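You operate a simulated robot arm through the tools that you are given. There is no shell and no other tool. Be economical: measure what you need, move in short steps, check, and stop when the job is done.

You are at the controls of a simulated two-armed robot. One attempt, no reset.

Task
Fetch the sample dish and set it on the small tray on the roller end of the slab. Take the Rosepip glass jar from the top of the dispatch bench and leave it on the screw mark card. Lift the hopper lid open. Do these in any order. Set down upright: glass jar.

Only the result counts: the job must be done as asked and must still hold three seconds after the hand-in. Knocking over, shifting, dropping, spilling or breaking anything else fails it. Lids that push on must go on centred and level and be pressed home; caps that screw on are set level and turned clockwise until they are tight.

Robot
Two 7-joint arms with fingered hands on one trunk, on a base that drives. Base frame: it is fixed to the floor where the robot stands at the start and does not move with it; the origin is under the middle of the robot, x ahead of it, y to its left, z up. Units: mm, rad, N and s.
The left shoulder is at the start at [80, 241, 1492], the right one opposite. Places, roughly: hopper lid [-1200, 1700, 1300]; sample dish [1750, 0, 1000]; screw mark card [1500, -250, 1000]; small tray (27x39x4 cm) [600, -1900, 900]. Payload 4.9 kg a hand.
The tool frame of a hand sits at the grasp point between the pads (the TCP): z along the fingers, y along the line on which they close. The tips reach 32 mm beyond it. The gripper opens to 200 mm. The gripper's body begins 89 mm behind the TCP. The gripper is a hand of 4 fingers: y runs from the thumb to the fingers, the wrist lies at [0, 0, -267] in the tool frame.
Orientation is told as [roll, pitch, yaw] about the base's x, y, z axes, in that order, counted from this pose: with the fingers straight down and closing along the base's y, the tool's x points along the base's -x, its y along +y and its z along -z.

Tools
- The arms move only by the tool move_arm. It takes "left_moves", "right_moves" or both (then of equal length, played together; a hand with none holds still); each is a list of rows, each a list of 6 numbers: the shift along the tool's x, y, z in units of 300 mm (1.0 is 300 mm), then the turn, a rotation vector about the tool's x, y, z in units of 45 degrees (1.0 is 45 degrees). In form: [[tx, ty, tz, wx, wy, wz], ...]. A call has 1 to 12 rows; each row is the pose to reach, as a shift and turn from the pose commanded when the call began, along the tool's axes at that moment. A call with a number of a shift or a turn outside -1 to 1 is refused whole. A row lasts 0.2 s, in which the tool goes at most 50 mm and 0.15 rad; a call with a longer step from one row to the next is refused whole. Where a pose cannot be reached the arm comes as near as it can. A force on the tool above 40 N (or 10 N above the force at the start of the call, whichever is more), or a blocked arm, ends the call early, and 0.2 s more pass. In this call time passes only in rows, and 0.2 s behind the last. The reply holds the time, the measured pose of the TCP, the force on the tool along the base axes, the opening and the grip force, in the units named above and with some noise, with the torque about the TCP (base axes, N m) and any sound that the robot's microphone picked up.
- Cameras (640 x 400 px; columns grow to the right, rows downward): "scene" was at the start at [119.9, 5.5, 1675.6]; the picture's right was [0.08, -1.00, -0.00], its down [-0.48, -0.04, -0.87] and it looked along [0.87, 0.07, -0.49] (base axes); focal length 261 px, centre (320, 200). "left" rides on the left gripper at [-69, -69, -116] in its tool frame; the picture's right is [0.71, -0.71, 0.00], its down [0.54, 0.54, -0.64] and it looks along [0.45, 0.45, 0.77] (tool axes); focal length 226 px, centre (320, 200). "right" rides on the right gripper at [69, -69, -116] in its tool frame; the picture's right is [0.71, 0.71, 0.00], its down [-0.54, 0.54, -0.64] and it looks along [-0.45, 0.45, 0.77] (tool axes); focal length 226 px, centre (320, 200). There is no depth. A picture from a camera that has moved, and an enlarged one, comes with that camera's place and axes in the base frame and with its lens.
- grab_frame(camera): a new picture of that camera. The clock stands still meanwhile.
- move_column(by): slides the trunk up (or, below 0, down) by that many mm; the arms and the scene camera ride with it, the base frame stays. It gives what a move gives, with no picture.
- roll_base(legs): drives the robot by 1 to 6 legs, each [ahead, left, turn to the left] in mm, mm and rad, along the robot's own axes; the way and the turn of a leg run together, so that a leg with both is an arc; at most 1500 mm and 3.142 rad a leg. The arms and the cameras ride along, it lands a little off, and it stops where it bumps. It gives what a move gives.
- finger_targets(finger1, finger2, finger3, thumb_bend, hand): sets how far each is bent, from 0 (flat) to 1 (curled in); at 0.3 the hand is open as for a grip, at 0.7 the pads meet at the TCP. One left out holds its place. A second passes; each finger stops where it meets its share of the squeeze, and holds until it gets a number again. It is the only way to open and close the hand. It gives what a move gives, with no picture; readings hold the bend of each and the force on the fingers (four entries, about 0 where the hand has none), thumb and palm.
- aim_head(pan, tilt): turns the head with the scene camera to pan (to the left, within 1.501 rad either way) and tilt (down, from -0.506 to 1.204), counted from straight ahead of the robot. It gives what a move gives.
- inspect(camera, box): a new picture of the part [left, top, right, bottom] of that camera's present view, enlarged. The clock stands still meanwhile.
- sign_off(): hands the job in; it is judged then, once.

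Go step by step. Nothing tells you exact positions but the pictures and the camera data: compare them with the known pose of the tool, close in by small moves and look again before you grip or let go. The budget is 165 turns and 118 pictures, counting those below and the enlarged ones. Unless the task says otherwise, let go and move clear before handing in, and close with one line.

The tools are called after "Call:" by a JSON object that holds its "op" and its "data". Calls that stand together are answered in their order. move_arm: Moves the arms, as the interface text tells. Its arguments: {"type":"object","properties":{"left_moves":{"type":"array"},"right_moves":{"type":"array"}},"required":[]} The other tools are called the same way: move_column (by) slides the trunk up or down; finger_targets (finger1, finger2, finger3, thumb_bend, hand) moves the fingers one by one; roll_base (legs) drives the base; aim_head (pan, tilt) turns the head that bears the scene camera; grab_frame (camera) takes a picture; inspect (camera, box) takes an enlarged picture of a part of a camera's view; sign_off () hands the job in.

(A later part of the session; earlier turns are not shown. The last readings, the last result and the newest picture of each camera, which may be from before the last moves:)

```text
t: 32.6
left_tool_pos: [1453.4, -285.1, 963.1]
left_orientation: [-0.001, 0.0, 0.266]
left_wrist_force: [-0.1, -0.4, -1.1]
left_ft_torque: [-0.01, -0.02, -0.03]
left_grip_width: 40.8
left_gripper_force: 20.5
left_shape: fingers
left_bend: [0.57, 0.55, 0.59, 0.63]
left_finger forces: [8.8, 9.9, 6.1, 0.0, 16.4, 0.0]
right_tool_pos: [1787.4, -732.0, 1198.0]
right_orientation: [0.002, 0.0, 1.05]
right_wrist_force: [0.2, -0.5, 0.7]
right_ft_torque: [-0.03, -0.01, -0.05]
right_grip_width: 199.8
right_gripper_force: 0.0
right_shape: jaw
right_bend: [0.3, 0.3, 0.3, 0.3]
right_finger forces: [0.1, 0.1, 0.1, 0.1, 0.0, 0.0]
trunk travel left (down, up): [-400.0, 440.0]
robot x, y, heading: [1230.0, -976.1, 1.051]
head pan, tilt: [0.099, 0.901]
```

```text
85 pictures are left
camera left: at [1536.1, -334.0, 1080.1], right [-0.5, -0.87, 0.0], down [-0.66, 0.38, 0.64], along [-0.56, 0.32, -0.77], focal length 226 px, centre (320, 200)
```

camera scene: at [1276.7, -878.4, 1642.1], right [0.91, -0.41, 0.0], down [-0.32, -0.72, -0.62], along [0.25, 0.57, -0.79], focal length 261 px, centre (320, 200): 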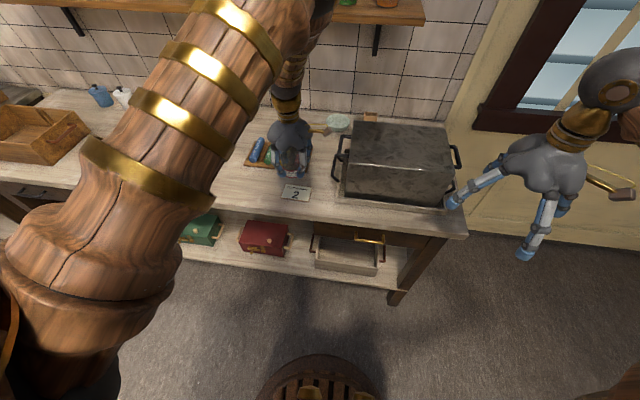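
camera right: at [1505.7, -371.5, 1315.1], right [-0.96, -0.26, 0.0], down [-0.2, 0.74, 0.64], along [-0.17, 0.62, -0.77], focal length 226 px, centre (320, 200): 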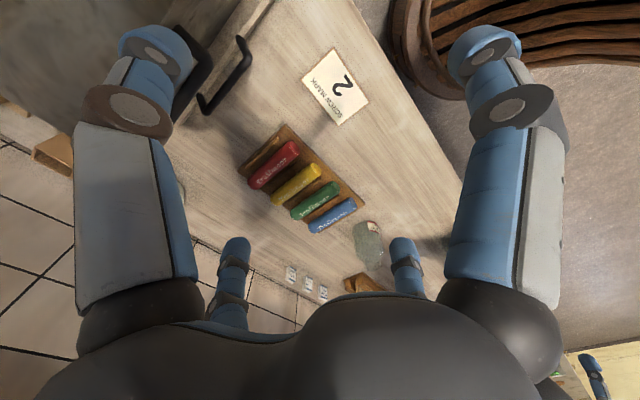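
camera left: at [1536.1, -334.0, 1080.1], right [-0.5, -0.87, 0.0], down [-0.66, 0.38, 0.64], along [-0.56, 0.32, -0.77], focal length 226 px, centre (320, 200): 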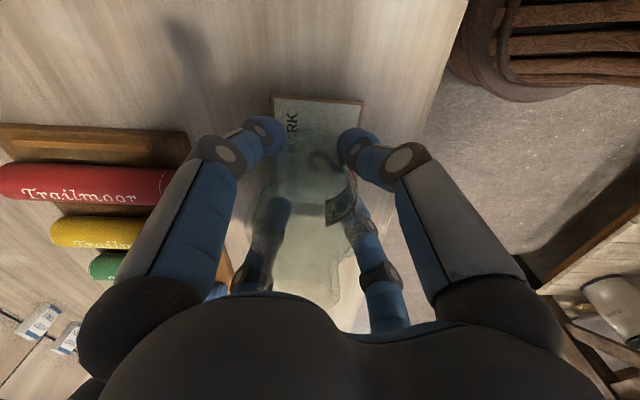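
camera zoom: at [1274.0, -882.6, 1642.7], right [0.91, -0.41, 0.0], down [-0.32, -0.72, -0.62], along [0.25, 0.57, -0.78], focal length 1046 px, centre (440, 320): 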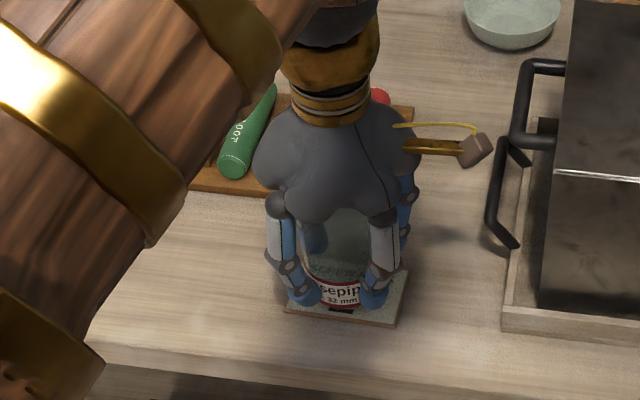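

Jar needs ~7 mm toward the front edge; then lowering until it touches.

Call:
{"op": "move_arm", "data": {"left_moves": [[0.005, -0.024, 0, 0, 0, 0], [0.005, -0.024, 0.01, 0, 0, 0], [0.005, -0.024, 0.02, 0, 0, 0], [0.005, -0.024, 0.025, 0, 0, 0], [0.005, -0.024, 0.03, 0, 0, 0]]}}

Call:
{"op": "inspect", "data": {"camera": "scene", "box": [260, 155, 320, 205]}}

Call:
{"op": "inspect", "data": {"camera": "left", "box": [220, 60, 420, 260]}}

```text
t: 33.9
left_tool_pos: [1452.6, -293.2, 955.1]
left_orientation: [0.003, 0.001, 0.265]
left_wrist_force: [-0.8, -0.8, 8.1]
left_ft_torque: [0.35, 0.09, 0.06]
left_grip_width: 40.8
left_gripper_force: 21.5
left_shape: fingers
left_bend: [0.57, 0.55, 0.59, 0.63]
left_finger forces: [8.7, 10.5, 6.6, 0.1, 16.7, 0.1]
right_tool_pos: [1788.2, -733.3, 1198.7]
right_orientation: [0.001, 0.001, 1.051]
right_wrist_force: [-0.4, 0.0, 0.2]
right_ft_torque: [-0.02, 0.02, -0.01]
right_grip_width: 200.0
right_gripper_force: 0.1
right_shape: jaw
right_bend: [0.3, 0.3, 0.3, 0.3]
right_finger forces: [0.0, 0.0, 0.0, 0.1, 0.0, 0.0]
trunk travel left (down, up): [-400.0, 440.0]
robot x, y, heading: [1230.3, -976.3, 1.051]
head pan, tilt: [0.099, 0.901]
```

```text
8.00 times, centred on (290, 180) of scene
camera zoom: at [1274.5, -882.8, 1642.7], right [0.91, -0.41, 0.0], down [-0.32, -0.72, -0.62], along [0.25, 0.57, -0.78], focal length 2091 px, centre (560, 360)
```

zoom: 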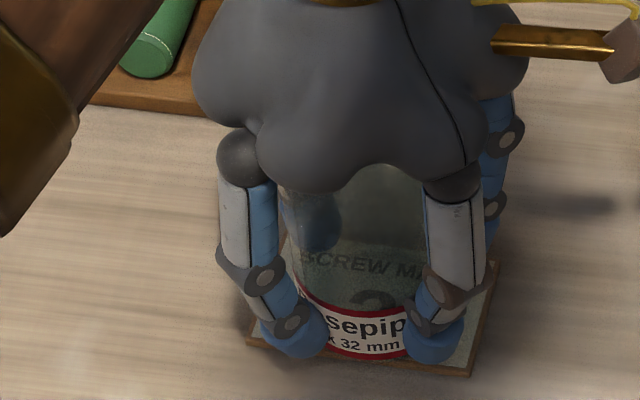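

```text
2.00 times, centred on (320, 160) of left
camera zoom: at [1535.6, -341.8, 1071.8], right [-0.5, -0.87, 0.0], down [-0.66, 0.38, 0.64], along [-0.56, 0.32, -0.77], focal length 452 px, centre (320, 280)
```

zoom: 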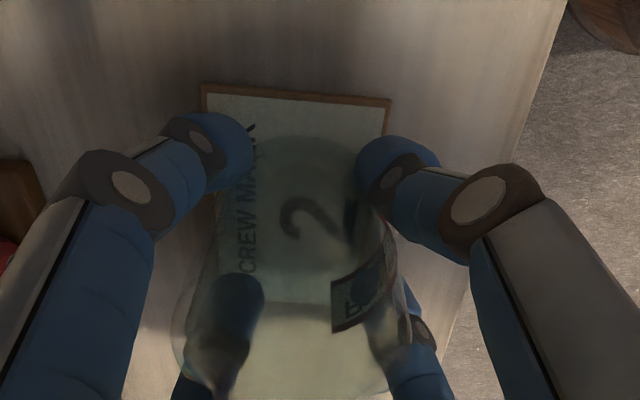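

Jar is centred on the card and touching (8 N). Releasing gently.

Call:
{"op": "finger_targets", "data": {"hand": "left", "finger1": 0.4, "finger2": 0.4, "finger3": 0.4, "thumb_bend": 0.4}}

Call:
{"op": "grab_frame", "data": {"camera": "left"}}

```text
t: 34.9
left_tool_pos: [1451.6, -292.9, 952.0]
left_orientation: [0.0, -0.002, 0.266]
left_wrist_force: [0.9, 1.0, 0.1]
left_ft_torque: [-0.02, 0.0, 0.05]
left_grip_width: 105.0
left_gripper_force: 0.0
left_shape: fingers
left_bend: [0.4, 0.4, 0.4, 0.4]
left_finger forces: [0.1, 0.0, 0.1, 0.0, 0.0, 0.1]
right_tool_pos: [1788.0, -731.0, 1197.4]
right_orientation: [0.0, 0.003, 1.051]
right_wrist_force: [0.1, 0.6, 0.8]
right_ft_torque: [0.02, 0.0, -0.01]
right_grip_width: 199.9
right_gripper_force: 0.1
right_shape: jaw
right_bend: [0.3, 0.3, 0.3, 0.3]
right_finger forces: [0.0, 0.0, 0.0, 0.0, 0.1, 0.0]
trunk travel left (down, up): [-400.0, 440.0]
robot x, y, heading: [1232.6, -975.1, 1.052]
head pan, tilt: [0.099, 0.901]
```

```text
82 pictures are left
camera left: at [1535.8, -341.6, 1070.6], right [-0.5, -0.87, 0.0], down [-0.66, 0.38, 0.64], along [-0.56, 0.32, -0.77], focal length 226 px, centre (320, 200)
```

left: 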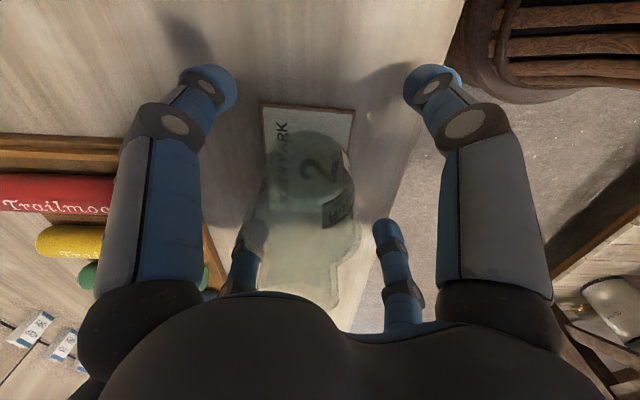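

Released cleanly. Raising the left hand straight up.

Call:
{"op": "move_arm", "data": {"left_moves": [[0, 0, -0.15, 0, 0, 0], [0, 0, -0.3, 0, 0, 0], [0, 0, -0.45, 0, 0, 0], [0, 0, -0.6, 0, 0, 0], [0, 0, -0.75, 0, 0, 0]]}}

Call:
{"op": "grab_frame", "data": {"camera": "scene"}}

Call:
{"op": "inspect", "data": {"camera": "scene", "box": [240, 100, 400, 220]}}

```text
t: 36.2
left_tool_pos: [1431.3, -281.2, 1164.1]
left_orientation: [-0.011, 0.024, 0.303]
left_wrist_force: [-0.4, -0.3, 0.0]
left_ft_torque: [0.01, -0.02, 0.01]
left_grip_width: 105.4
left_gripper_force: 0.0
left_shape: fingers
left_bend: [0.4, 0.4, 0.4, 0.4]
left_finger forces: [0.0, 0.1, 0.1, 0.1, 0.0, 0.0]
right_tool_pos: [1788.3, -730.8, 1197.7]
right_orientation: [0.001, 0.003, 1.051]
right_wrist_force: [0.6, -0.9, 1.3]
right_ft_torque: [0.01, 0.05, 0.0]
right_grip_width: 199.8
right_gripper_force: 0.1
right_shape: jaw
right_bend: [0.3, 0.3, 0.3, 0.3]
right_finger forces: [0.0, 0.0, 0.1, 0.1, 0.1, 0.1]
trunk travel left (down, up): [-400.0, 440.0]
robot x, y, heading: [1229.0, -973.2, 1.052]
head pan, tilt: [0.099, 0.901]
stopped in row 5 (left hand): the arm was blocked; the commanded pose is now the measured one
```

```text
81 pictures are left
camera scene: at [1275.3, -881.6, 1642.5], right [0.91, -0.41, 0.0], down [-0.32, -0.72, -0.62], along [0.25, 0.57, -0.78], focal length 261 px, centre (320, 200)
```

scene: 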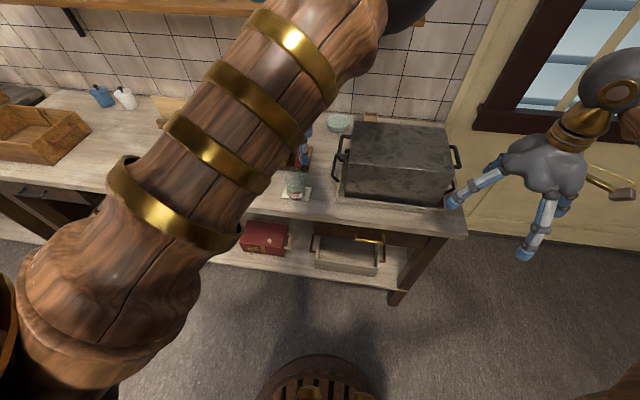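

```text
3.33 times, centred on (320, 160) of scene
camera zoom: at [1275.3, -881.6, 1642.5], right [0.91, -0.41, 0.0], down [-0.32, -0.72, -0.62], along [0.25, 0.57, -0.78], focal length 871 px, centre (320, 333)
```

zoom: 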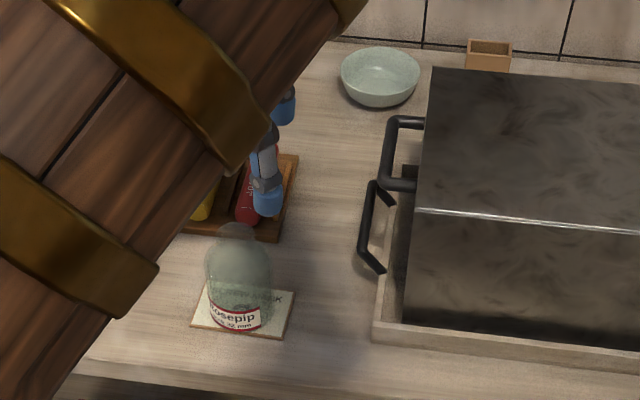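

The jar stands well on the card. Next the dish: tuck the left arm, then drive to bring the right hand within reach of the dish.

Call:
{"op": "move_arm", "data": {"left_moves": [[0.11, -0.013, -0.035, 0, 0, -0.12], [0.22, -0.027, -0.07, 0, 0, -0.24], [0.33, -0.04, -0.105, 0, 0, -0.36], [0.44, -0.053, -0.14, 0, 0, -0.48], [0.55, -0.067, -0.175, 0, 0, -0.6], [0.66, -0.08, -0.21, 0, 0, -0.72], [0.77, -0.093, -0.245, 0, 0, -0.84], [0.88, -0.107, -0.28, 0, 0, -0.95]]}}

Call:
{"op": "roll_base", "data": {"legs": [[0, 260, 0], [271, 0, 0]]}}

Call:
{"op": "aim_head", "data": {"pan": -0.3, "tilt": 0.7}}

Call:
{"op": "grab_frame", "data": {"camera": "scene"}}

```text
t: 37.3
left_tool_pos: [1238.5, -309.4, 1202.2]
left_orientation: [-0.001, 0.044, 0.832]
left_wrist_force: [-1.8, -0.4, -0.1]
left_ft_torque: [0.02, -0.02, -0.02]
left_grip_width: 105.6
left_gripper_force: 0.1
left_shape: fingers
left_bend: [0.4, 0.4, 0.4, 0.4]
left_finger forces: [0.0, 0.0, 0.0, 0.1, 0.1, 0.0]
right_tool_pos: [1785.6, -731.3, 1198.3]
right_orientation: [-0.002, -0.001, 1.053]
right_wrist_force: [0.1, -0.8, 1.0]
right_ft_torque: [0.0, -0.02, 0.02]
right_grip_width: 199.9
right_gripper_force: 0.1
right_shape: jaw
right_bend: [0.3, 0.3, 0.3, 0.3]
right_finger forces: [0.0, 0.0, 0.1, 0.0, 0.1, 0.1]
trunk travel left (down, up): [-400.0, 440.0]
robot x, y, heading: [1231.8, -972.7, 1.052]
head pan, tilt: [0.099, 0.901]
stopped in row 5 (left hand): the arm was blocked; the commanded pose is now the measured one
```

```text
t: 40.7
left_tool_pos: [1160.0, 51.8, 1203.2]
left_orientation: [-0.002, 0.044, 0.825]
left_wrist_force: [0.6, -0.7, 1.5]
left_ft_torque: [0.01, -0.01, 0.01]
left_grip_width: 105.0
left_gripper_force: 0.0
left_shape: fingers
left_bend: [0.4, 0.4, 0.4, 0.4]
left_finger forces: [0.0, 0.1, 0.0, 0.0, 0.0, 0.1]
right_tool_pos: [1705.1, -372.5, 1200.2]
right_orientation: [-0.001, 0.0, 1.047]
right_wrist_force: [0.4, -0.1, 0.7]
right_ft_torque: [-0.03, -0.05, 0.0]
right_grip_width: 199.9
right_gripper_force: 0.1
right_shape: jaw
right_bend: [0.3, 0.3, 0.3, 0.3]
right_finger forces: [0.0, 0.1, 0.0, 0.1, 0.0, 0.0]
trunk travel left (down, up): [-400.0, 440.0]
robot x, y, heading: [1147.1, -609.0, 1.042]
head pan, tilt: [0.099, 0.901]
```

```text
t: 41.6
left_tool_pos: [1160.7, 52.6, 1202.1]
left_orientation: [-0.002, 0.048, 0.823]
left_wrist_force: [-0.3, 0.1, -0.2]
left_ft_torque: [0.0, -0.01, 0.01]
left_grip_width: 104.9
left_gripper_force: 0.0
left_shape: fingers
left_bend: [0.4, 0.4, 0.4, 0.4]
left_finger forces: [0.0, 0.0, 0.1, 0.0, 0.0, 0.0]
right_tool_pos: [1706.6, -370.1, 1198.3]
right_orientation: [0.0, 0.002, 1.045]
right_wrist_force: [-0.2, 0.3, 0.0]
right_ft_torque: [-0.03, 0.02, 0.02]
right_grip_width: 200.0
right_gripper_force: 0.0
right_shape: jaw
right_bend: [0.3, 0.3, 0.3, 0.3]
right_finger forces: [0.0, 0.2, 0.0, 0.0, 0.0, 0.0]
trunk travel left (down, up): [-400.0, 440.0]
robot x, y, heading: [1145.3, -615.0, 1.043]
head pan, tilt: [-0.3, 0.7]
```

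```text
79 pictures are left
camera scene: at [1223.1, -528.9, 1658.5], right [0.68, -0.73, 0.0], down [-0.47, -0.44, -0.76], along [0.56, 0.52, -0.65], focal length 261 px, centre (320, 200)
```

scene: 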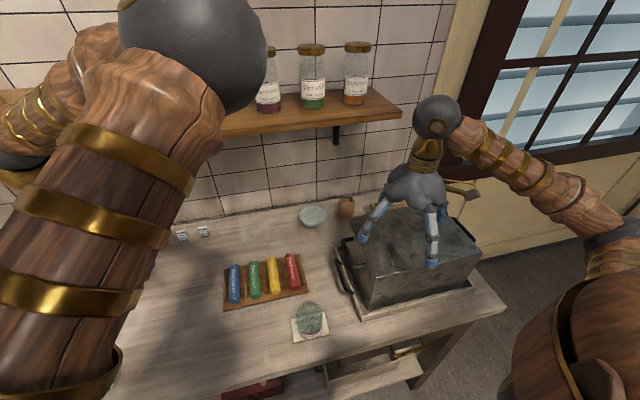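

Dish ~ (1765,18) lies under the shelf (shelf edge z≈1367), so I'll approach from the front-left at low height. First swing right hand left of the box with a 45° turn.

Call:
{"op": "move_arm", "data": {"right_moves": [[-0.04, 0.12, 0, 0, 0, -0.14], [-0.08, 0.24, 0, 0, 0, -0.28], [-0.12, 0.36, 0, 0, 0, -0.42], [-0.16, 0.48, 0, 0, 0, -0.56], [-0.2, 0.6, 0, 0, 0, -0.7], [-0.24, 0.73, 0, 0, 0, -0.85], [-0.29, 0.857, 0, 0, 0, -1.0]]}}

Call:
{"op": "move_column", "data": {"by": -110}}

Call:
{"op": "grab_frame", "data": {"camera": "scene"}}

Call:
{"op": "grab_frame", "data": {"camera": "right"}}

```text
t: 43.2
left_tool_pos: [1159.3, 54.7, 1200.2]
left_orientation: [-0.003, 0.047, 0.825]
left_wrist_force: [0.0, 0.0, -0.7]
left_ft_torque: [-0.04, -0.02, 0.01]
left_grip_width: 104.9
left_gripper_force: 0.2
left_shape: fingers
left_bend: [0.4, 0.4, 0.4, 0.4]
left_finger forces: [0.0, 0.1, 0.1, 0.0, 0.1, 0.0]
right_tool_pos: [1526.7, -163.0, 1198.0]
right_orientation: [0.0, 0.004, 1.832]
right_wrist_force: [-0.4, 0.5, 0.1]
right_ft_torque: [-0.03, -0.01, 0.0]
right_grip_width: 199.8
right_gripper_force: 0.2
right_shape: jaw
right_bend: [0.3, 0.3, 0.3, 0.3]
right_finger forces: [0.1, 0.0, 0.0, 0.0, 0.0, 0.0]
trunk travel left (down, up): [-400.0, 440.0]
robot x, y, heading: [1147.6, -612.3, 1.043]
head pan, tilt: [-0.3, 0.7]
```

```text
t: 44.6
left_tool_pos: [1160.5, 51.6, 1091.6]
left_orientation: [-0.002, 0.047, 0.824]
left_wrist_force: [-0.2, -0.3, 0.2]
left_ft_torque: [0.0, 0.01, -0.03]
left_grip_width: 105.1
left_gripper_force: 0.1
left_shape: fingers
left_bend: [0.4, 0.4, 0.4, 0.4]
left_finger forces: [0.0, 0.0, 0.0, 0.0, 0.1, 0.1]
right_tool_pos: [1528.9, -167.5, 1088.6]
right_orientation: [-0.001, 0.0, 1.832]
right_wrist_force: [-0.7, -0.5, 0.4]
right_ft_torque: [0.02, 0.02, 0.01]
right_grip_width: 199.8
right_gripper_force: 0.0
right_shape: jaw
right_bend: [0.3, 0.3, 0.3, 0.3]
right_finger forces: [0.0, 0.0, 0.1, 0.1, 0.0, 0.0]
trunk travel left (down, up): [-290.0, 550.0]
robot x, y, heading: [1149.8, -614.2, 1.049]
head pan, tilt: [-0.3, 0.7]
```

```text
78 pictures are left
camera scene: at [1222.6, -530.0, 1548.8], right [0.68, -0.74, 0.0], down [-0.47, -0.44, -0.76], along [0.56, 0.52, -0.64], focal length 261 px, centre (320, 200)
```

scene: 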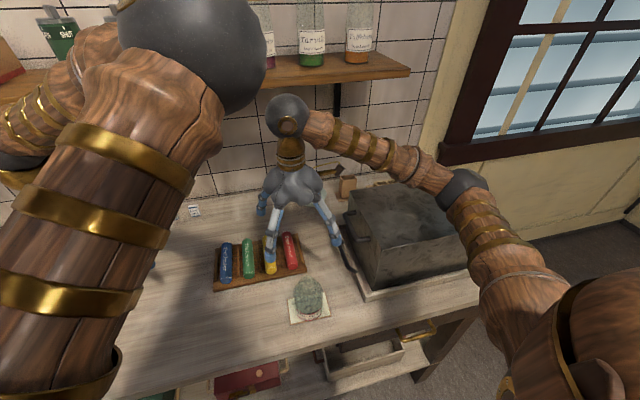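

```text
77 pictures are left
camera right: at [1611.9, -215.2, 1205.1], right [-0.5, -0.87, 0.0], down [-0.66, 0.38, 0.64], along [-0.56, 0.32, -0.77], focal length 226 px, centre (320, 200)
```

right: 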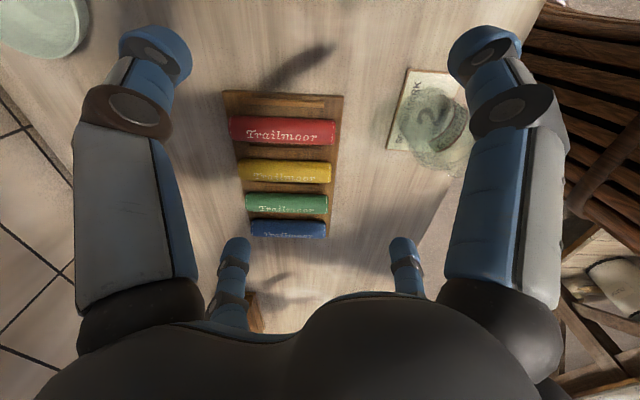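

Call:
{"op": "finger_targets", "data": {"hand": "right", "finger1": 0.34, "finger2": 0.34, "finger3": 0.34, "thumb_bend": 0.34}}

Call:
{"op": "move_arm", "data": {"right_moves": [[0, 0, 0.11, 0, 0, 0], [-0.01, -0.02, 0.22, 0, 0, 0], [-0.02, -0.05, 0.31, 0, 0, 0], [-0.08, -0.18, 0.31, 0, 0, 0], [-0.14, -0.31, 0.31, 0, 0, 0], [-0.2, -0.45, 0.31, 0, 0, 0]]}}

Call:
{"op": "grab_frame", "data": {"camera": "scene"}}

Call:
{"op": "grab_frame", "data": {"camera": "right"}}

```text
t: 45.6
left_tool_pos: [1161.1, 53.5, 1092.1]
left_orientation: [-0.002, 0.048, 0.823]
left_wrist_force: [0.3, 0.6, 0.3]
left_ft_torque: [-0.01, 0.0, 0.0]
left_grip_width: 105.5
left_gripper_force: 0.1
left_shape: fingers
left_bend: [0.4, 0.4, 0.4, 0.4]
left_finger forces: [0.1, 0.1, 0.1, 0.0, 0.0, 0.0]
right_tool_pos: [1527.6, -165.9, 1089.0]
right_orientation: [0.002, -0.001, 1.83]
right_wrist_force: [-0.5, 0.1, 0.1]
right_ft_torque: [-0.02, -0.01, 0.0]
right_grip_width: 127.1
right_gripper_force: 0.1
right_shape: fingers
right_bend: [0.34, 0.34, 0.34, 0.34]
right_finger forces: [0.0, 0.0, 0.0, 0.0, 0.1, 0.1]
trunk travel left (down, up): [-290.0, 550.0]
robot x, y, heading: [1144.4, -614.6, 1.047]
head pan, tilt: [-0.3, 0.7]
```

```text
t: 47.2
left_tool_pos: [1148.1, 52.3, 1095.6]
left_orientation: [-0.009, 0.035, 0.823]
left_wrist_force: [-0.1, -0.5, 0.5]
left_ft_torque: [0.01, 0.04, -0.04]
left_grip_width: 105.6
left_gripper_force: 0.0
left_shape: fingers
left_bend: [0.4, 0.4, 0.4, 0.4]
left_finger forces: [0.0, 0.0, 0.1, 0.0, 0.0, 0.1]
right_tool_pos: [1656.6, -65.8, 1051.9]
right_orientation: [-0.106, -0.017, 1.827]
right_wrist_force: [-0.4, 0.2, 0.4]
right_ft_torque: [0.02, -0.04, 0.0]
right_grip_width: 126.7
right_gripper_force: 0.1
right_shape: fingers
right_bend: [0.34, 0.34, 0.34, 0.34]
right_finger forces: [0.1, 0.0, 0.0, 0.0, 0.1, 0.1]
trunk travel left (down, up): [-290.0, 550.0]
robot x, y, heading: [1148.8, -608.0, 1.048]
head pan, tilt: [-0.3, 0.7]
stopped in row 6 (right hand): the arm was blocked; the commanded pose is now the measured one
```

```text
76 pictures are left
camera scene: at [1202.5, -533.0, 1551.5], right [0.68, -0.74, 0.01], down [-0.46, -0.43, -0.77], along [0.57, 0.52, -0.63], focal length 261 px, centre (320, 200)
```

scene: 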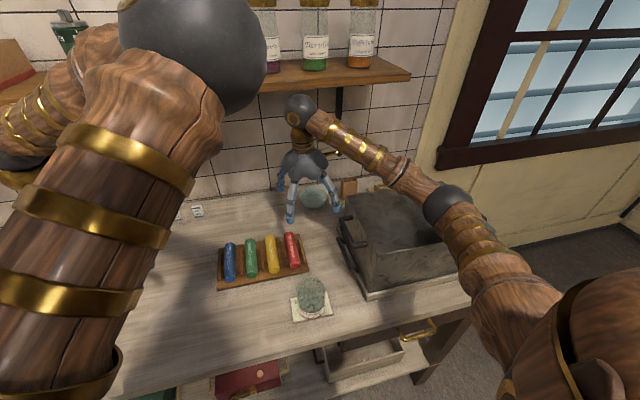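

```text
75 pictures are left
camera right: at [1728.2, -120.2, 1174.4], right [-0.5, -0.86, -0.09], down [-0.72, 0.36, 0.59], along [-0.48, 0.36, -0.8], focal length 226 px, centre (320, 200)
```

right: 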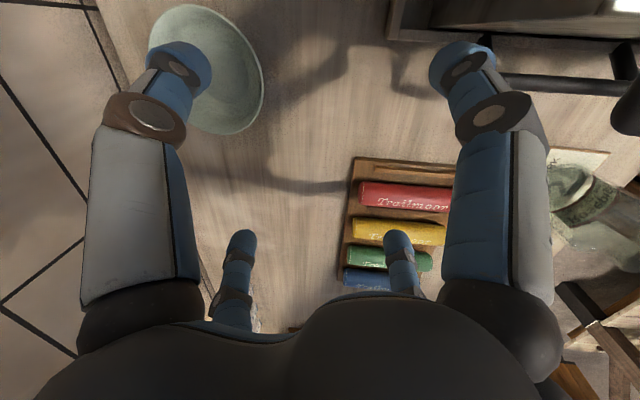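

The right elbow seems to have met the metal box; backing off by raising the hand straight away.

Call:
{"op": "move_arm", "data": {"right_moves": [[0.03, 0.06, -0.12, 0, 0, 0], [0.06, 0.13, -0.24, 0, 0, 0], [0.1, 0.25, -0.26, 0, 0, 0]]}}

Call:
{"op": "grab_frame", "data": {"camera": "scene"}}

```text
t: 48.0
left_tool_pos: [1159.5, 56.0, 1092.5]
left_orientation: [-0.002, 0.046, 0.826]
left_wrist_force: [-0.1, 0.4, 1.0]
left_ft_torque: [0.02, -0.06, -0.02]
left_grip_width: 105.4
left_gripper_force: 0.0
left_shape: fingers
left_bend: [0.4, 0.4, 0.4, 0.4]
left_finger forces: [0.1, 0.0, 0.0, 0.0, 0.1, 0.0]
right_tool_pos: [1592.5, -115.7, 1101.3]
right_orientation: [-0.074, -0.013, 1.832]
right_wrist_force: [0.0, 0.2, 0.4]
right_ft_torque: [0.02, -0.06, 0.03]
right_grip_width: 126.8
right_gripper_force: 0.1
right_shape: fingers
right_bend: [0.34, 0.34, 0.34, 0.34]
right_finger forces: [0.0, 0.0, 0.1, 0.0, 0.0, 0.0]
trunk travel left (down, up): [-290.0, 550.0]
robot x, y, heading: [1146.8, -607.9, 1.045]
head pan, tilt: [-0.3, 0.7]
```

```text
74 pictures are left
camera scene: at [1220.9, -527.4, 1548.5], right [0.68, -0.73, 0.0], down [-0.47, -0.44, -0.77], along [0.56, 0.52, -0.64], focal length 261 px, centre (320, 200)
```

scene: 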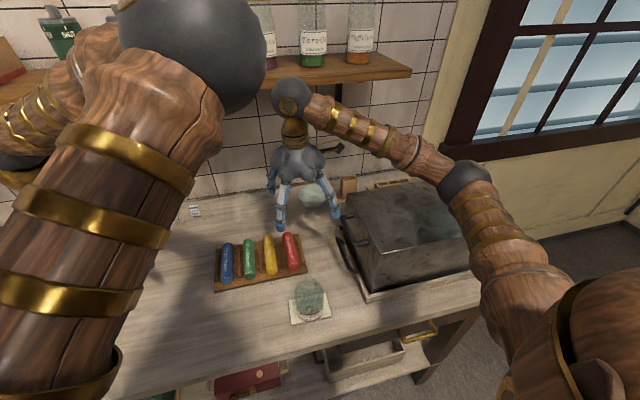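

Call:
{"op": "inspect", "data": {"camera": "scene", "box": [290, 150, 490, 310]}}

```text
2.50 times, centred on (390, 230) of scene
camera zoom: at [1220.9, -527.4, 1548.5], right [0.68, -0.73, 0.0], down [-0.47, -0.44, -0.77], along [0.56, 0.52, -0.64], focal length 654 px, centre (145, 125)
```

zoom: 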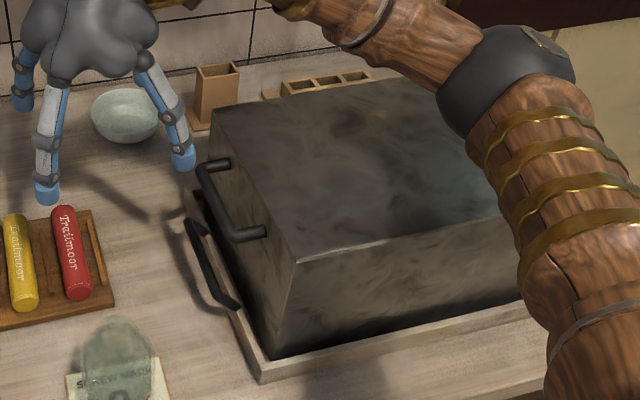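

Box unmoved by my measurement. I'll back away from the bench, and use a straighter arm with a higher trunk so the elbow stays clear, then drive the hand in under the shelf.

Call:
{"op": "roll_base", "data": {"legs": [[-262, 0, 0], [0, 294, 0], [0, 0, -0.1]]}}

Call:
{"op": "move_arm", "data": {"left_moves": [[0.1, 0.03, 0, 0, 0, -0.05], [0.2, 0.06, 0, 0, 0, -0.1], [0.3, 0.1, 0, 0, 0, -0.15], [0.4, 0.13, 0, 0, 0, -0.2]]}}

Call:
{"op": "grab_frame", "data": {"camera": "scene"}}

```text
t: 52.0
left_tool_pos: [843.9, -23.1, 1091.3]
left_orientation: [-0.002, 0.045, 0.722]
left_wrist_force: [-0.4, 0.1, 0.6]
left_ft_torque: [-0.01, 0.0, 0.04]
left_grip_width: 105.3
left_gripper_force: 0.1
left_shape: fingers
left_bend: [0.4, 0.4, 0.4, 0.4]
left_finger forces: [0.1, 0.0, 0.0, 0.1, 0.1, 0.0]
right_tool_pos: [1257.3, -237.9, 1099.9]
right_orientation: [-0.074, -0.012, 1.725]
right_wrist_force: [0.6, 0.5, 0.3]
right_ft_torque: [-0.03, 0.01, -0.03]
right_grip_width: 126.7
right_gripper_force: 0.1
right_shape: fingers
right_bend: [0.34, 0.34, 0.34, 0.34]
right_finger forces: [0.0, 0.0, 0.0, 0.2, 0.1, 0.0]
trunk travel left (down, up): [-290.0, 550.0]
robot x, y, heading: [760.8, -681.7, 0.936]
head pan, tilt: [-0.3, 0.7]
```

```text
t: 53.0
left_tool_pos: [726.1, -73.9, 1096.7]
left_orientation: [0.007, 0.049, 0.882]
left_wrist_force: [-0.6, 0.3, 0.3]
left_ft_torque: [0.0, -0.03, -0.01]
left_grip_width: 105.4
left_gripper_force: 0.0
left_shape: fingers
left_bend: [0.4, 0.4, 0.4, 0.4]
left_finger forces: [0.0, 0.0, 0.0, 0.0, 0.0, 0.0]
right_tool_pos: [1256.4, -238.8, 1100.4]
right_orientation: [-0.074, -0.013, 1.726]
right_wrist_force: [0.1, -0.2, -0.1]
right_ft_torque: [-0.01, -0.05, -0.02]
right_grip_width: 126.5
right_gripper_force: 0.1
right_shape: fingers
right_bend: [0.34, 0.34, 0.34, 0.34]
right_finger forces: [0.1, 0.0, 0.0, 0.1, 0.0, 0.1]
trunk travel left (down, up): [-290.0, 550.0]
robot x, y, heading: [758.4, -682.0, 0.937]
head pan, tilt: [-0.3, 0.7]
```

```text
72 pictures are left
camera scene: at [843.9, -609.9, 1548.7], right [0.6, -0.8, 0.0], down [-0.52, -0.38, -0.77], along [0.61, 0.46, -0.64], focal length 261 px, centre (320, 200)
```

scene: 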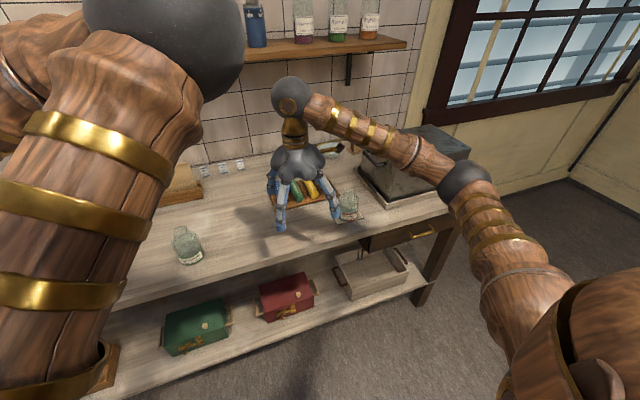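

Call:
{"op": "move_column", "data": {"by": 285}}

Call:
{"op": "move_arm", "data": {"right_moves": [[-0.011, -0.097, 0.11, -0.01, 0.002, 0], [-0.022, -0.194, 0.22, -0.02, 0.004, 0], [-0.033, -0.291, 0.33, -0.03, 0.005, 0], [-0.044, -0.388, 0.44, -0.04, 0.007, 0], [-0.055, -0.485, 0.55, -0.05, 0.009, 0], [-0.066, -0.582, 0.66, -0.06, 0.011, 0], [-0.077, -0.679, 0.77, -0.07, 0.012, 0], [-0.088, -0.776, 0.88, -0.08, 0.014, 0], [-0.098, -0.873, 0.987, -0.094, 0.016, 0]]}}

Call:
{"op": "grab_frame", "data": {"camera": "scene"}}

Call:
{"op": "grab_frame", "data": {"camera": "right"}}

```text
t: 55.9
left_tool_pos: [728.3, -73.6, 1381.8]
left_orientation: [0.009, 0.051, 0.879]
left_wrist_force: [0.1, 0.5, 0.1]
left_ft_torque: [0.0, -0.03, -0.04]
left_grip_width: 105.2
left_gripper_force: 0.0
left_shape: fingers
left_bend: [0.4, 0.4, 0.4, 0.4]
left_finger forces: [0.0, 0.1, 0.0, 0.1, 0.1, 0.1]
right_tool_pos: [1257.0, -238.2, 1385.2]
right_orientation: [-0.071, -0.01, 1.725]
right_wrist_force: [-0.3, -0.3, -0.5]
right_ft_torque: [-0.01, 0.05, 0.0]
right_grip_width: 126.9
right_gripper_force: 0.0
right_shape: fingers
right_bend: [0.34, 0.34, 0.34, 0.34]
right_finger forces: [0.1, 0.1, 0.1, 0.1, 0.1, 0.0]
trunk travel left (down, up): [-575.0, 265.0]
robot x, y, heading: [757.1, -684.2, 0.937]
head pan, tilt: [-0.3, 0.7]
```

```text
t: 57.9
left_tool_pos: [727.9, -72.0, 1380.8]
left_orientation: [0.009, 0.05, 0.877]
left_wrist_force: [-0.6, 0.5, -0.1]
left_ft_torque: [-0.01, -0.01, -0.02]
left_grip_width: 105.2
left_gripper_force: 0.1
left_shape: fingers
left_bend: [0.4, 0.4, 0.4, 0.4]
left_finger forces: [0.0, 0.0, 0.0, 0.0, 0.0, 0.0]
right_tool_pos: [1534.2, -162.7, 1109.1]
right_orientation: [0.002, 0.002, 1.728]
right_wrist_force: [-0.1, 0.2, 0.0]
right_ft_torque: [0.0, 0.01, -0.02]
right_grip_width: 126.5
right_gripper_force: 0.0
right_shape: fingers
right_bend: [0.34, 0.34, 0.34, 0.34]
right_finger forces: [0.0, 0.0, 0.0, 0.1, 0.0, 0.0]
trunk travel left (down, up): [-575.0, 265.0]
robot x, y, heading: [758.4, -683.6, 0.94]
head pan, tilt: [-0.3, 0.7]
```

```text
71 pictures are left
camera scene: at [846.2, -607.9, 1833.5], right [0.6, -0.8, 0.0], down [-0.52, -0.39, -0.76], along [0.61, 0.46, -0.65], focal length 261 px, centre (320, 200)
```

scene: 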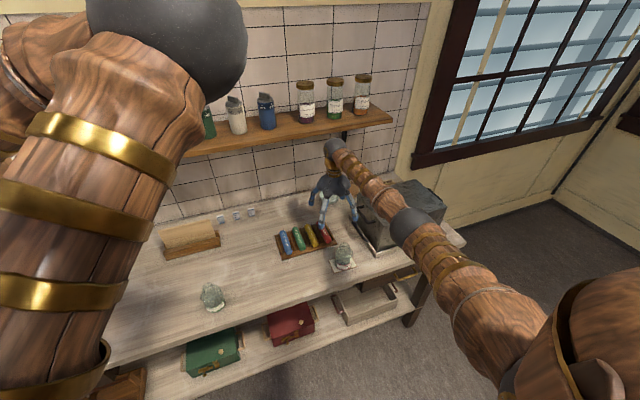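

```text
70 pictures are left
camera right: at [1613.9, -218.2, 1225.9], right [-0.59, -0.81, 0.0], down [-0.62, 0.45, 0.64], along [-0.52, 0.38, -0.77], focal length 226 px, centre (320, 200)
```

right: 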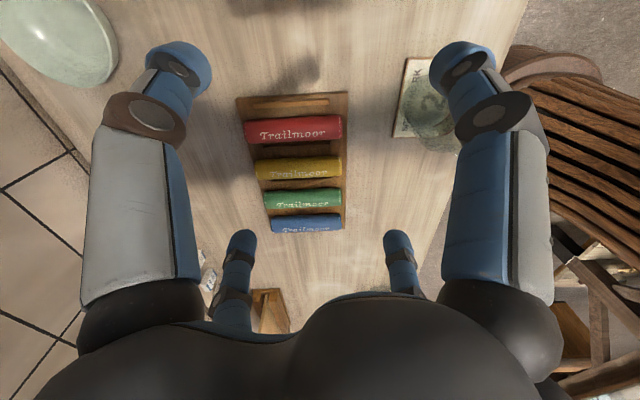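

Arm is now straight. Lowering the trunk and driving the hand toward the dish under the shelf.

Call:
{"op": "move_column", "data": {"by": -118}}

Call:
{"op": "roll_base", "data": {"legs": [[130, -40, 0]]}}

Call:
{"op": "grab_frame", "data": {"camera": "scene"}}

Call:
{"op": "grab_frame", "data": {"camera": "right"}}

```text
t: 59.4
left_tool_pos: [728.0, -74.5, 1263.0]
left_orientation: [0.008, 0.05, 0.878]
left_wrist_force: [-0.5, 0.1, -0.1]
left_ft_torque: [-0.01, -0.03, -0.04]
left_grip_width: 105.0
left_gripper_force: 0.1
left_shape: fingers
left_bend: [0.4, 0.4, 0.4, 0.4]
left_finger forces: [0.1, 0.1, 0.0, 0.1, 0.0, 0.0]
right_tool_pos: [1534.8, -162.8, 993.4]
right_orientation: [0.002, 0.002, 1.725]
right_wrist_force: [-0.4, -0.1, -0.3]
right_ft_torque: [0.0, 0.0, 0.0]
right_grip_width: 126.6
right_gripper_force: 0.0
right_shape: fingers
right_bend: [0.34, 0.34, 0.34, 0.34]
right_finger forces: [0.0, 0.1, 0.0, 0.1, 0.1, 0.0]
trunk travel left (down, up): [-457.0, 383.0]
robot x, y, heading: [760.4, -682.7, 0.937]
head pan, tilt: [-0.3, 0.7]
```

```text
t: 60.7
left_tool_pos: [832.5, 5.3, 1264.3]
left_orientation: [0.009, 0.048, 0.88]
left_wrist_force: [-0.6, 1.0, 0.4]
left_ft_torque: [0.02, -0.06, 0.02]
left_grip_width: 105.2
left_gripper_force: 0.0
left_shape: fingers
left_bend: [0.4, 0.4, 0.4, 0.4]
left_finger forces: [0.1, 0.0, 0.0, 0.0, 0.0, 0.0]
right_tool_pos: [1639.2, -81.5, 994.7]
right_orientation: [0.0, 0.0, 1.726]
right_wrist_force: [-0.1, 0.7, 0.3]
right_ft_torque: [0.02, 0.0, 0.0]
right_grip_width: 126.3
right_gripper_force: 0.0
right_shape: fingers
right_bend: [0.34, 0.34, 0.34, 0.34]
right_finger forces: [0.0, 0.0, 0.0, 0.1, 0.0, 0.1]
trunk travel left (down, up): [-457.0, 383.0]
robot x, y, heading: [867.8, -600.2, 0.941]
head pan, tilt: [-0.3, 0.7]
```

```text
69 pictures are left
camera scene: at [949.9, -531.8, 1715.9], right [0.6, -0.8, 0.0], down [-0.52, -0.39, -0.77], along [0.61, 0.46, -0.64], focal length 261 px, centre (320, 200)
```

scene: 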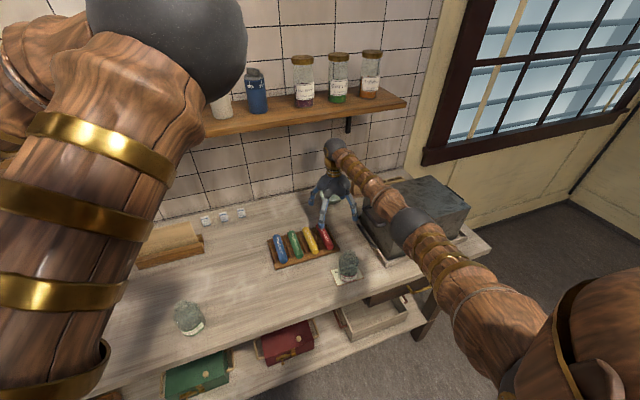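

```text
68 pictures are left
camera right: at [1717.9, -139.3, 1111.5], right [-0.59, -0.81, 0.0], down [-0.62, 0.45, 0.64], along [-0.52, 0.38, -0.77], focal length 226 px, centre (320, 200)
```

right: 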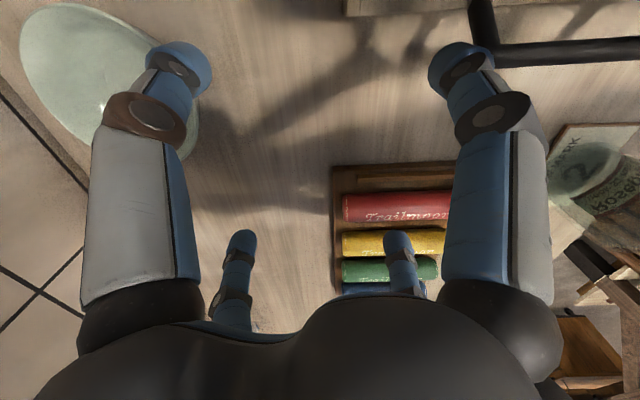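

Call:
{"op": "roll_base", "data": {"legs": [[115, -40, 0]]}}

Call:
{"op": "grab_frame", "data": {"camera": "right"}}

Call:
{"op": "grab_frame", "data": {"camera": "scene"}}

```text
t: 61.9
left_tool_pos: [933.7, 75.5, 1264.2]
left_orientation: [0.01, 0.05, 0.88]
left_wrist_force: [-0.5, -0.6, 0.1]
left_ft_torque: [0.0, -0.05, -0.01]
left_grip_width: 105.2
left_gripper_force: 0.0
left_shape: fingers
left_bend: [0.4, 0.4, 0.4, 0.4]
left_finger forces: [0.0, 0.1, 0.0, 0.0, 0.0, 0.0]
right_tool_pos: [1742.6, -8.6, 994.8]
right_orientation: [0.001, 0.001, 1.728]
right_wrist_force: [-0.2, -0.2, 0.3]
right_ft_torque: [0.04, -0.03, 0.0]
right_grip_width: 126.5
right_gripper_force: 0.2
right_shape: fingers
right_bend: [0.34, 0.34, 0.34, 0.34]
right_finger forces: [0.0, 0.0, 0.1, 0.0, 0.0, 0.0]
trunk travel left (down, up): [-457.0, 383.0]
robot x, y, heading: [969.0, -531.7, 0.943]
head pan, tilt: [-0.3, 0.7]
```

```text
67 pictures are left
camera right: at [1819.4, -67.8, 1112.0], right [-0.59, -0.81, 0.0], down [-0.62, 0.45, 0.64], along [-0.52, 0.38, -0.77], focal length 226 px, centre (320, 200)
```

right: 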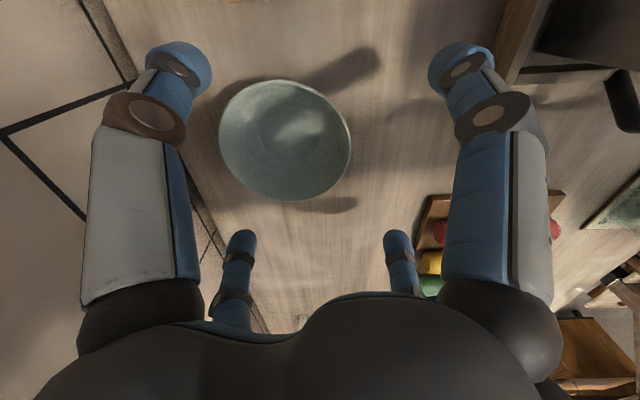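

```text
66 pictures are left
camera scene: at [1051.3, -460.7, 1716.0], right [0.6, -0.8, 0.0], down [-0.51, -0.39, -0.77], along [0.61, 0.46, -0.64], focal length 261 px, centre (320, 200)
```

scene: 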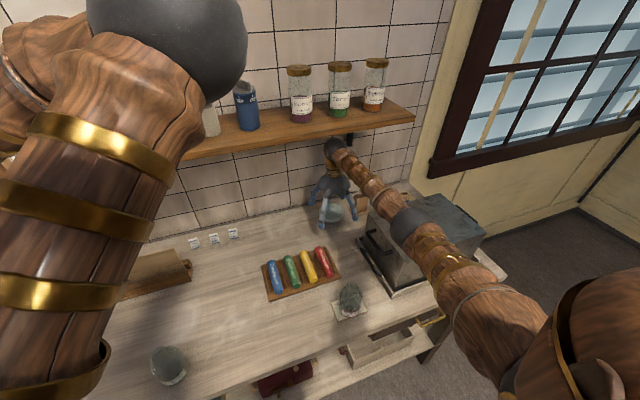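

Call:
{"op": "finger_targets", "data": {"hand": "right", "finger1": 0.32, "finger2": 0.32, "finger3": 0.32, "thumb_bend": 0.32}}

Call:
{"op": "move_arm", "data": {"right_moves": [[-0.03, -0.096, 0, 0, 0, 0], [-0.03, -0.096, 0.05, 0, 0, 0]]}}

Call:
{"op": "grab_frame", "data": {"camera": "right"}}

Call:
{"op": "inspect", "data": {"camera": "scene", "box": [280, 100, 480, 280]}}

```text
t: 62.9
left_tool_pos: [934.4, 76.5, 1263.0]
left_orientation: [0.011, 0.049, 0.881]
left_wrist_force: [0.7, 0.3, 0.5]
left_ft_torque: [0.02, 0.01, 0.03]
left_grip_width: 105.2
left_gripper_force: 0.0
left_shape: fingers
left_bend: [0.4, 0.4, 0.4, 0.4]
left_finger forces: [0.0, 0.0, 0.0, 0.0, 0.0, 0.0]
right_tool_pos: [1743.2, -9.8, 993.9]
right_orientation: [0.0, -0.001, 1.728]
right_wrist_force: [-0.5, -0.9, 0.5]
right_ft_torque: [0.0, 0.03, -0.01]
right_grip_width: 133.0
right_gripper_force: 0.0
right_shape: fingers
right_bend: [0.32, 0.32, 0.32, 0.32]
right_finger forces: [0.1, 0.0, 0.1, 0.0, 0.1, 0.1]
trunk travel left (down, up): [-457.0, 383.0]
robot x, y, heading: [970.1, -532.0, 0.941]
head pan, tilt: [-0.3, 0.7]
```

```text
t: 63.5
left_tool_pos: [936.1, 76.6, 1263.0]
left_orientation: [0.01, 0.051, 0.882]
left_wrist_force: [0.0, 0.3, 1.4]
left_ft_torque: [0.0, -0.02, 0.01]
left_grip_width: 105.4
left_gripper_force: 0.0
left_shape: fingers
left_bend: [0.4, 0.4, 0.4, 0.4]
left_finger forces: [0.1, 0.0, 0.0, 0.0, 0.0, 0.0]
right_tool_pos: [1769.6, 5.0, 976.8]
right_orientation: [0.002, 0.001, 1.727]
right_wrist_force: [0.3, 0.1, -1.0]
right_ft_torque: [0.0, 0.01, 0.02]
right_grip_width: 133.0
right_gripper_force: 0.1
right_shape: fingers
right_bend: [0.32, 0.32, 0.32, 0.32]
right_finger forces: [0.0, 0.0, 0.0, 0.1, 0.0, 0.0]
trunk travel left (down, up): [-457.0, 383.0]
robot x, y, heading: [967.2, -531.1, 0.935]
head pan, tilt: [-0.3, 0.7]
```

```text
65 pictures are left
camera right: at [1848.1, -52.7, 1094.0], right [-0.59, -0.81, 0.0], down [-0.62, 0.45, 0.64], along [-0.52, 0.38, -0.77], focal length 226 px, centre (320, 200)
```

right: 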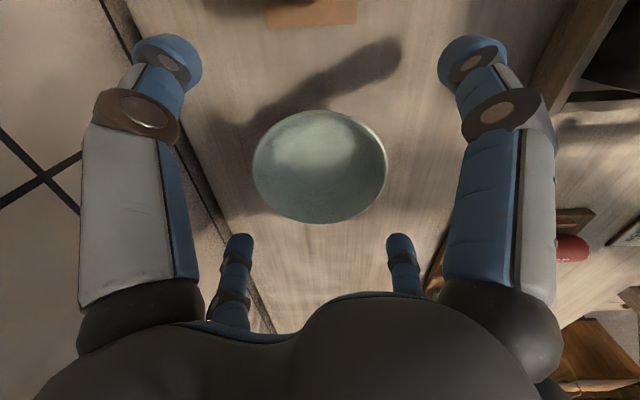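

```text
2.22 times, centred on (380, 190) of scene
camera zoom: at [1054.5, -458.3, 1715.6], right [0.6, -0.8, 0.0], down [-0.52, -0.39, -0.76], along [0.61, 0.46, -0.64], focal length 581 px, centre (187, 222)
```

zoom: 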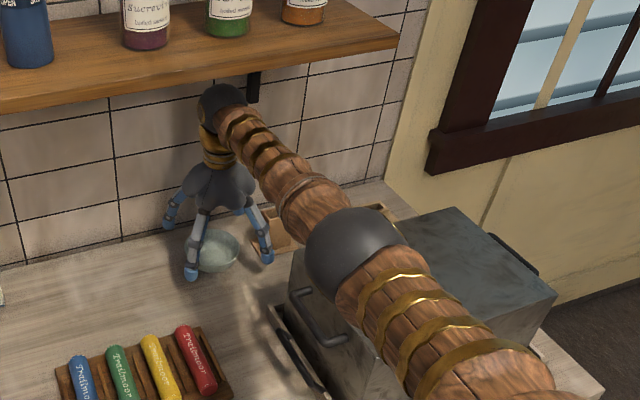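

Dish is centred under the hand. Descending to grip height.

Call:
{"op": "move_arm", "data": {"right_moves": [[0, 0, 0.05, 0, 0, 0], [0, 0, 0.1, 0, 0, 0], [0, 0, 0.14, 0, 0, 0]]}}

Call:
{"op": "grab_frame", "data": {"camera": "right"}}

Call:
{"op": "inspect", "data": {"camera": "scene", "box": [280, 100, 480, 280]}}

```text
t: 64.3
left_tool_pos: [935.6, 77.6, 1264.0]
left_orientation: [0.011, 0.052, 0.88]
left_wrist_force: [-0.3, 0.7, 0.4]
left_ft_torque: [-0.01, 0.04, -0.02]
left_grip_width: 105.1
left_gripper_force: 0.1
left_shape: fingers
left_bend: [0.4, 0.4, 0.4, 0.4]
left_finger forces: [0.1, 0.0, 0.0, 0.1, 0.0, 0.0]
right_tool_pos: [1769.9, 3.4, 936.2]
right_orientation: [-0.001, -0.002, 1.728]
right_wrist_force: [0.4, -0.3, 0.3]
right_ft_torque: [0.02, 0.03, -0.02]
right_grip_width: 133.2
right_gripper_force: 0.0
right_shape: fingers
right_bend: [0.32, 0.32, 0.32, 0.32]
right_finger forces: [0.0, 0.0, 0.1, 0.1, 0.0, 0.1]
trunk travel left (down, up): [-457.0, 383.0]
robot x, y, heading: [967.7, -531.3, 0.942]
head pan, tilt: [-0.3, 0.7]
```

```text
63 pictures are left
camera right: at [1847.9, -53.9, 1052.7], right [-0.59, -0.81, 0.0], down [-0.62, 0.45, 0.64], along [-0.52, 0.38, -0.77], focal length 226 px, centre (320, 200)
```

right: 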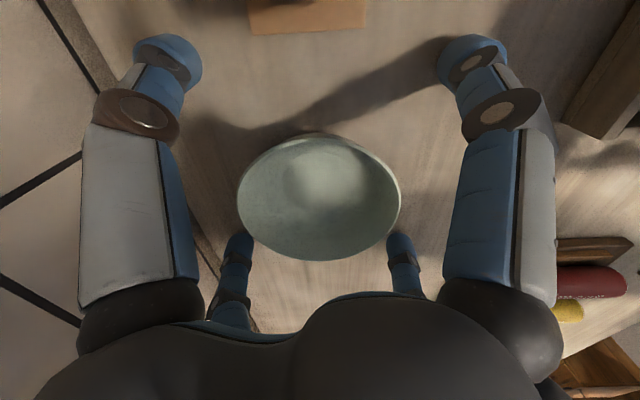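

```text
2.22 times, centred on (380, 190) of scene
camera zoom: at [1053.9, -459.1, 1715.7], right [0.6, -0.8, 0.0], down [-0.52, -0.39, -0.76], along [0.61, 0.46, -0.64], focal length 581 px, centre (187, 222)
```

zoom: 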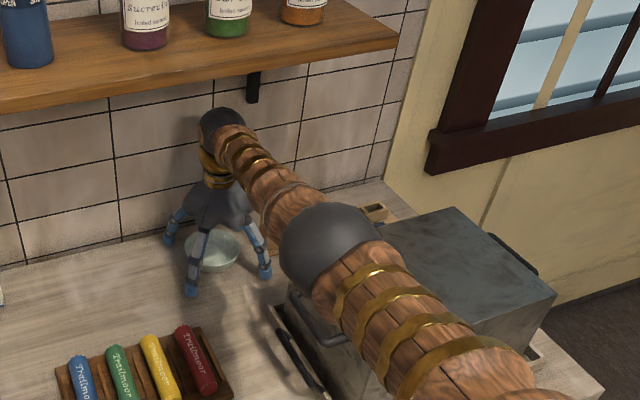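

Rim is level with the grasp point. Closing.

Call:
{"op": "finger_targets", "data": {"hand": "right", "finger1": 0.6, "finger2": 0.6, "finger3": 0.6, "thumb_bend": 0.6}}

Call:
{"op": "grab_frame", "data": {"camera": "right"}}

```text
t: 65.1
left_tool_pos: [934.7, 75.1, 1263.3]
left_orientation: [0.009, 0.05, 0.881]
left_wrist_force: [0.3, 0.2, -1.3]
left_ft_torque: [-0.04, 0.04, -0.01]
left_grip_width: 105.3
left_gripper_force: 0.0
left_shape: fingers
left_bend: [0.4, 0.4, 0.4, 0.4]
left_finger forces: [0.1, 0.0, 0.0, 0.0, 0.1, 0.0]
right_tool_pos: [1771.7, 4.6, 942.6]
right_orientation: [-0.006, -0.004, 1.727]
right_wrist_force: [-3.6, -5.2, 24.5]
right_ft_torque: [-1.21, 0.6, -0.05]
right_grip_width: 56.0
right_gripper_force: 23.6
right_shape: fingers
right_bend: [0.51, 0.48, 0.56, 0.58]
right_finger forces: [17.7, 15.2, 7.3, 0.0, 6.2, 0.0]
trunk travel left (down, up): [-457.0, 383.0]
robot x, y, heading: [968.4, -532.2, 0.942]
head pan, tilt: [-0.3, 0.7]
stopped (right hand): the force on the tool passed its limit (the readings are from after the stop); the commanded pose is now the measured one
```

```text
61 pictures are left
camera right: at [1848.9, -53.2, 1059.9], right [-0.59, -0.81, -0.01], down [-0.62, 0.45, 0.64], along [-0.52, 0.38, -0.77], focal length 226 px, centre (320, 200)
```

right: 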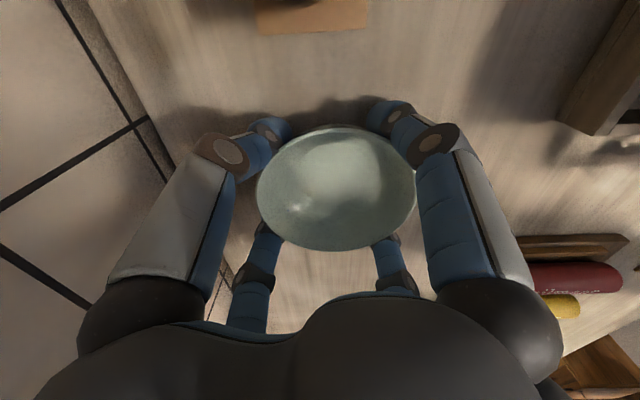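

Fingers have curled under the dish. Lifting it gently.

Call:
{"op": "move_arm", "data": {"right_moves": [[0, 0, -0.03, 0, 0, 0], [0, 0, -0.07, 0, 0, 0], [0, 0, -0.12, 0, 0, 0], [0, 0, -0.18, 0, 0, 0]]}}

Call:
{"op": "grab_frame", "data": {"camera": "right"}}

Call:
{"op": "inspect", "data": {"camera": "scene", "box": [280, 100, 480, 280]}}

```text
t: 66.1
left_tool_pos: [936.3, 77.4, 1263.1]
left_orientation: [0.009, 0.051, 0.882]
left_wrist_force: [-0.2, -0.7, -0.7]
left_ft_torque: [-0.01, 0.0, 0.03]
left_grip_width: 105.3
left_gripper_force: 0.1
left_shape: fingers
left_bend: [0.4, 0.4, 0.4, 0.4]
left_finger forces: [0.1, 0.0, 0.1, 0.0, 0.0, 0.1]
right_tool_pos: [1772.4, 4.0, 991.7]
right_orientation: [0.0, -0.003, 1.728]
right_wrist_force: [-0.1, -1.3, -0.6]
right_ft_torque: [0.0, -0.02, 0.01]
right_grip_width: 54.1
right_gripper_force: 13.4
right_shape: fingers
right_bend: [0.52, 0.48, 0.56, 0.58]
right_finger forces: [3.1, 8.4, 7.3, 0.0, 8.5, 0.1]
trunk travel left (down, up): [-457.0, 383.0]
robot x, y, heading: [968.9, -531.2, 0.943]
head pan, tilt: [-0.3, 0.7]
```

```text
60 pictures are left
camera right: at [1850.3, -52.8, 1109.0], right [-0.59, -0.81, 0.0], down [-0.62, 0.45, 0.64], along [-0.52, 0.38, -0.77], focal length 226 px, centre (320, 200)
```

right: 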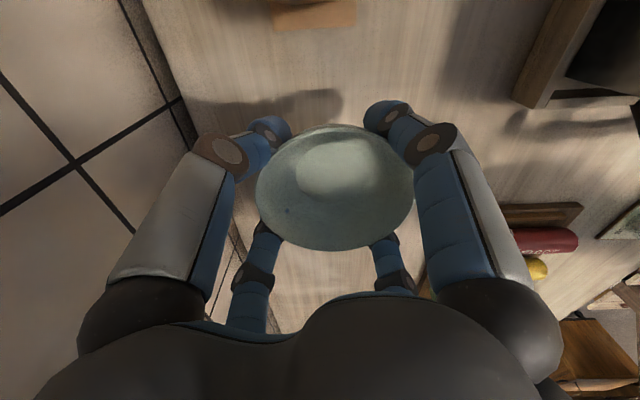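

```text
2.22 times, centred on (380, 190) of scene
camera zoom: at [1054.8, -458.5, 1715.5], right [0.6, -0.8, 0.0], down [-0.52, -0.39, -0.76], along [0.61, 0.46, -0.64], focal length 581 px, centre (187, 222)
```

zoom: 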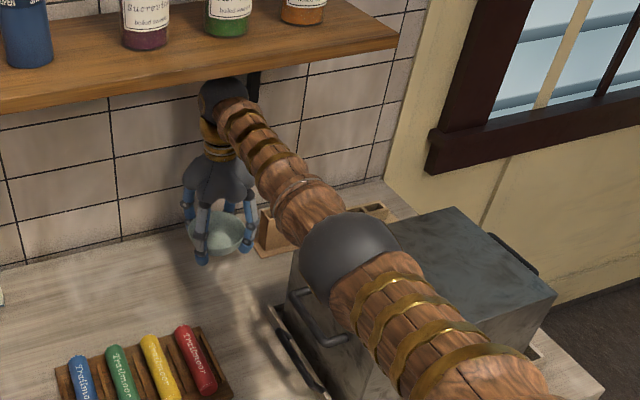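

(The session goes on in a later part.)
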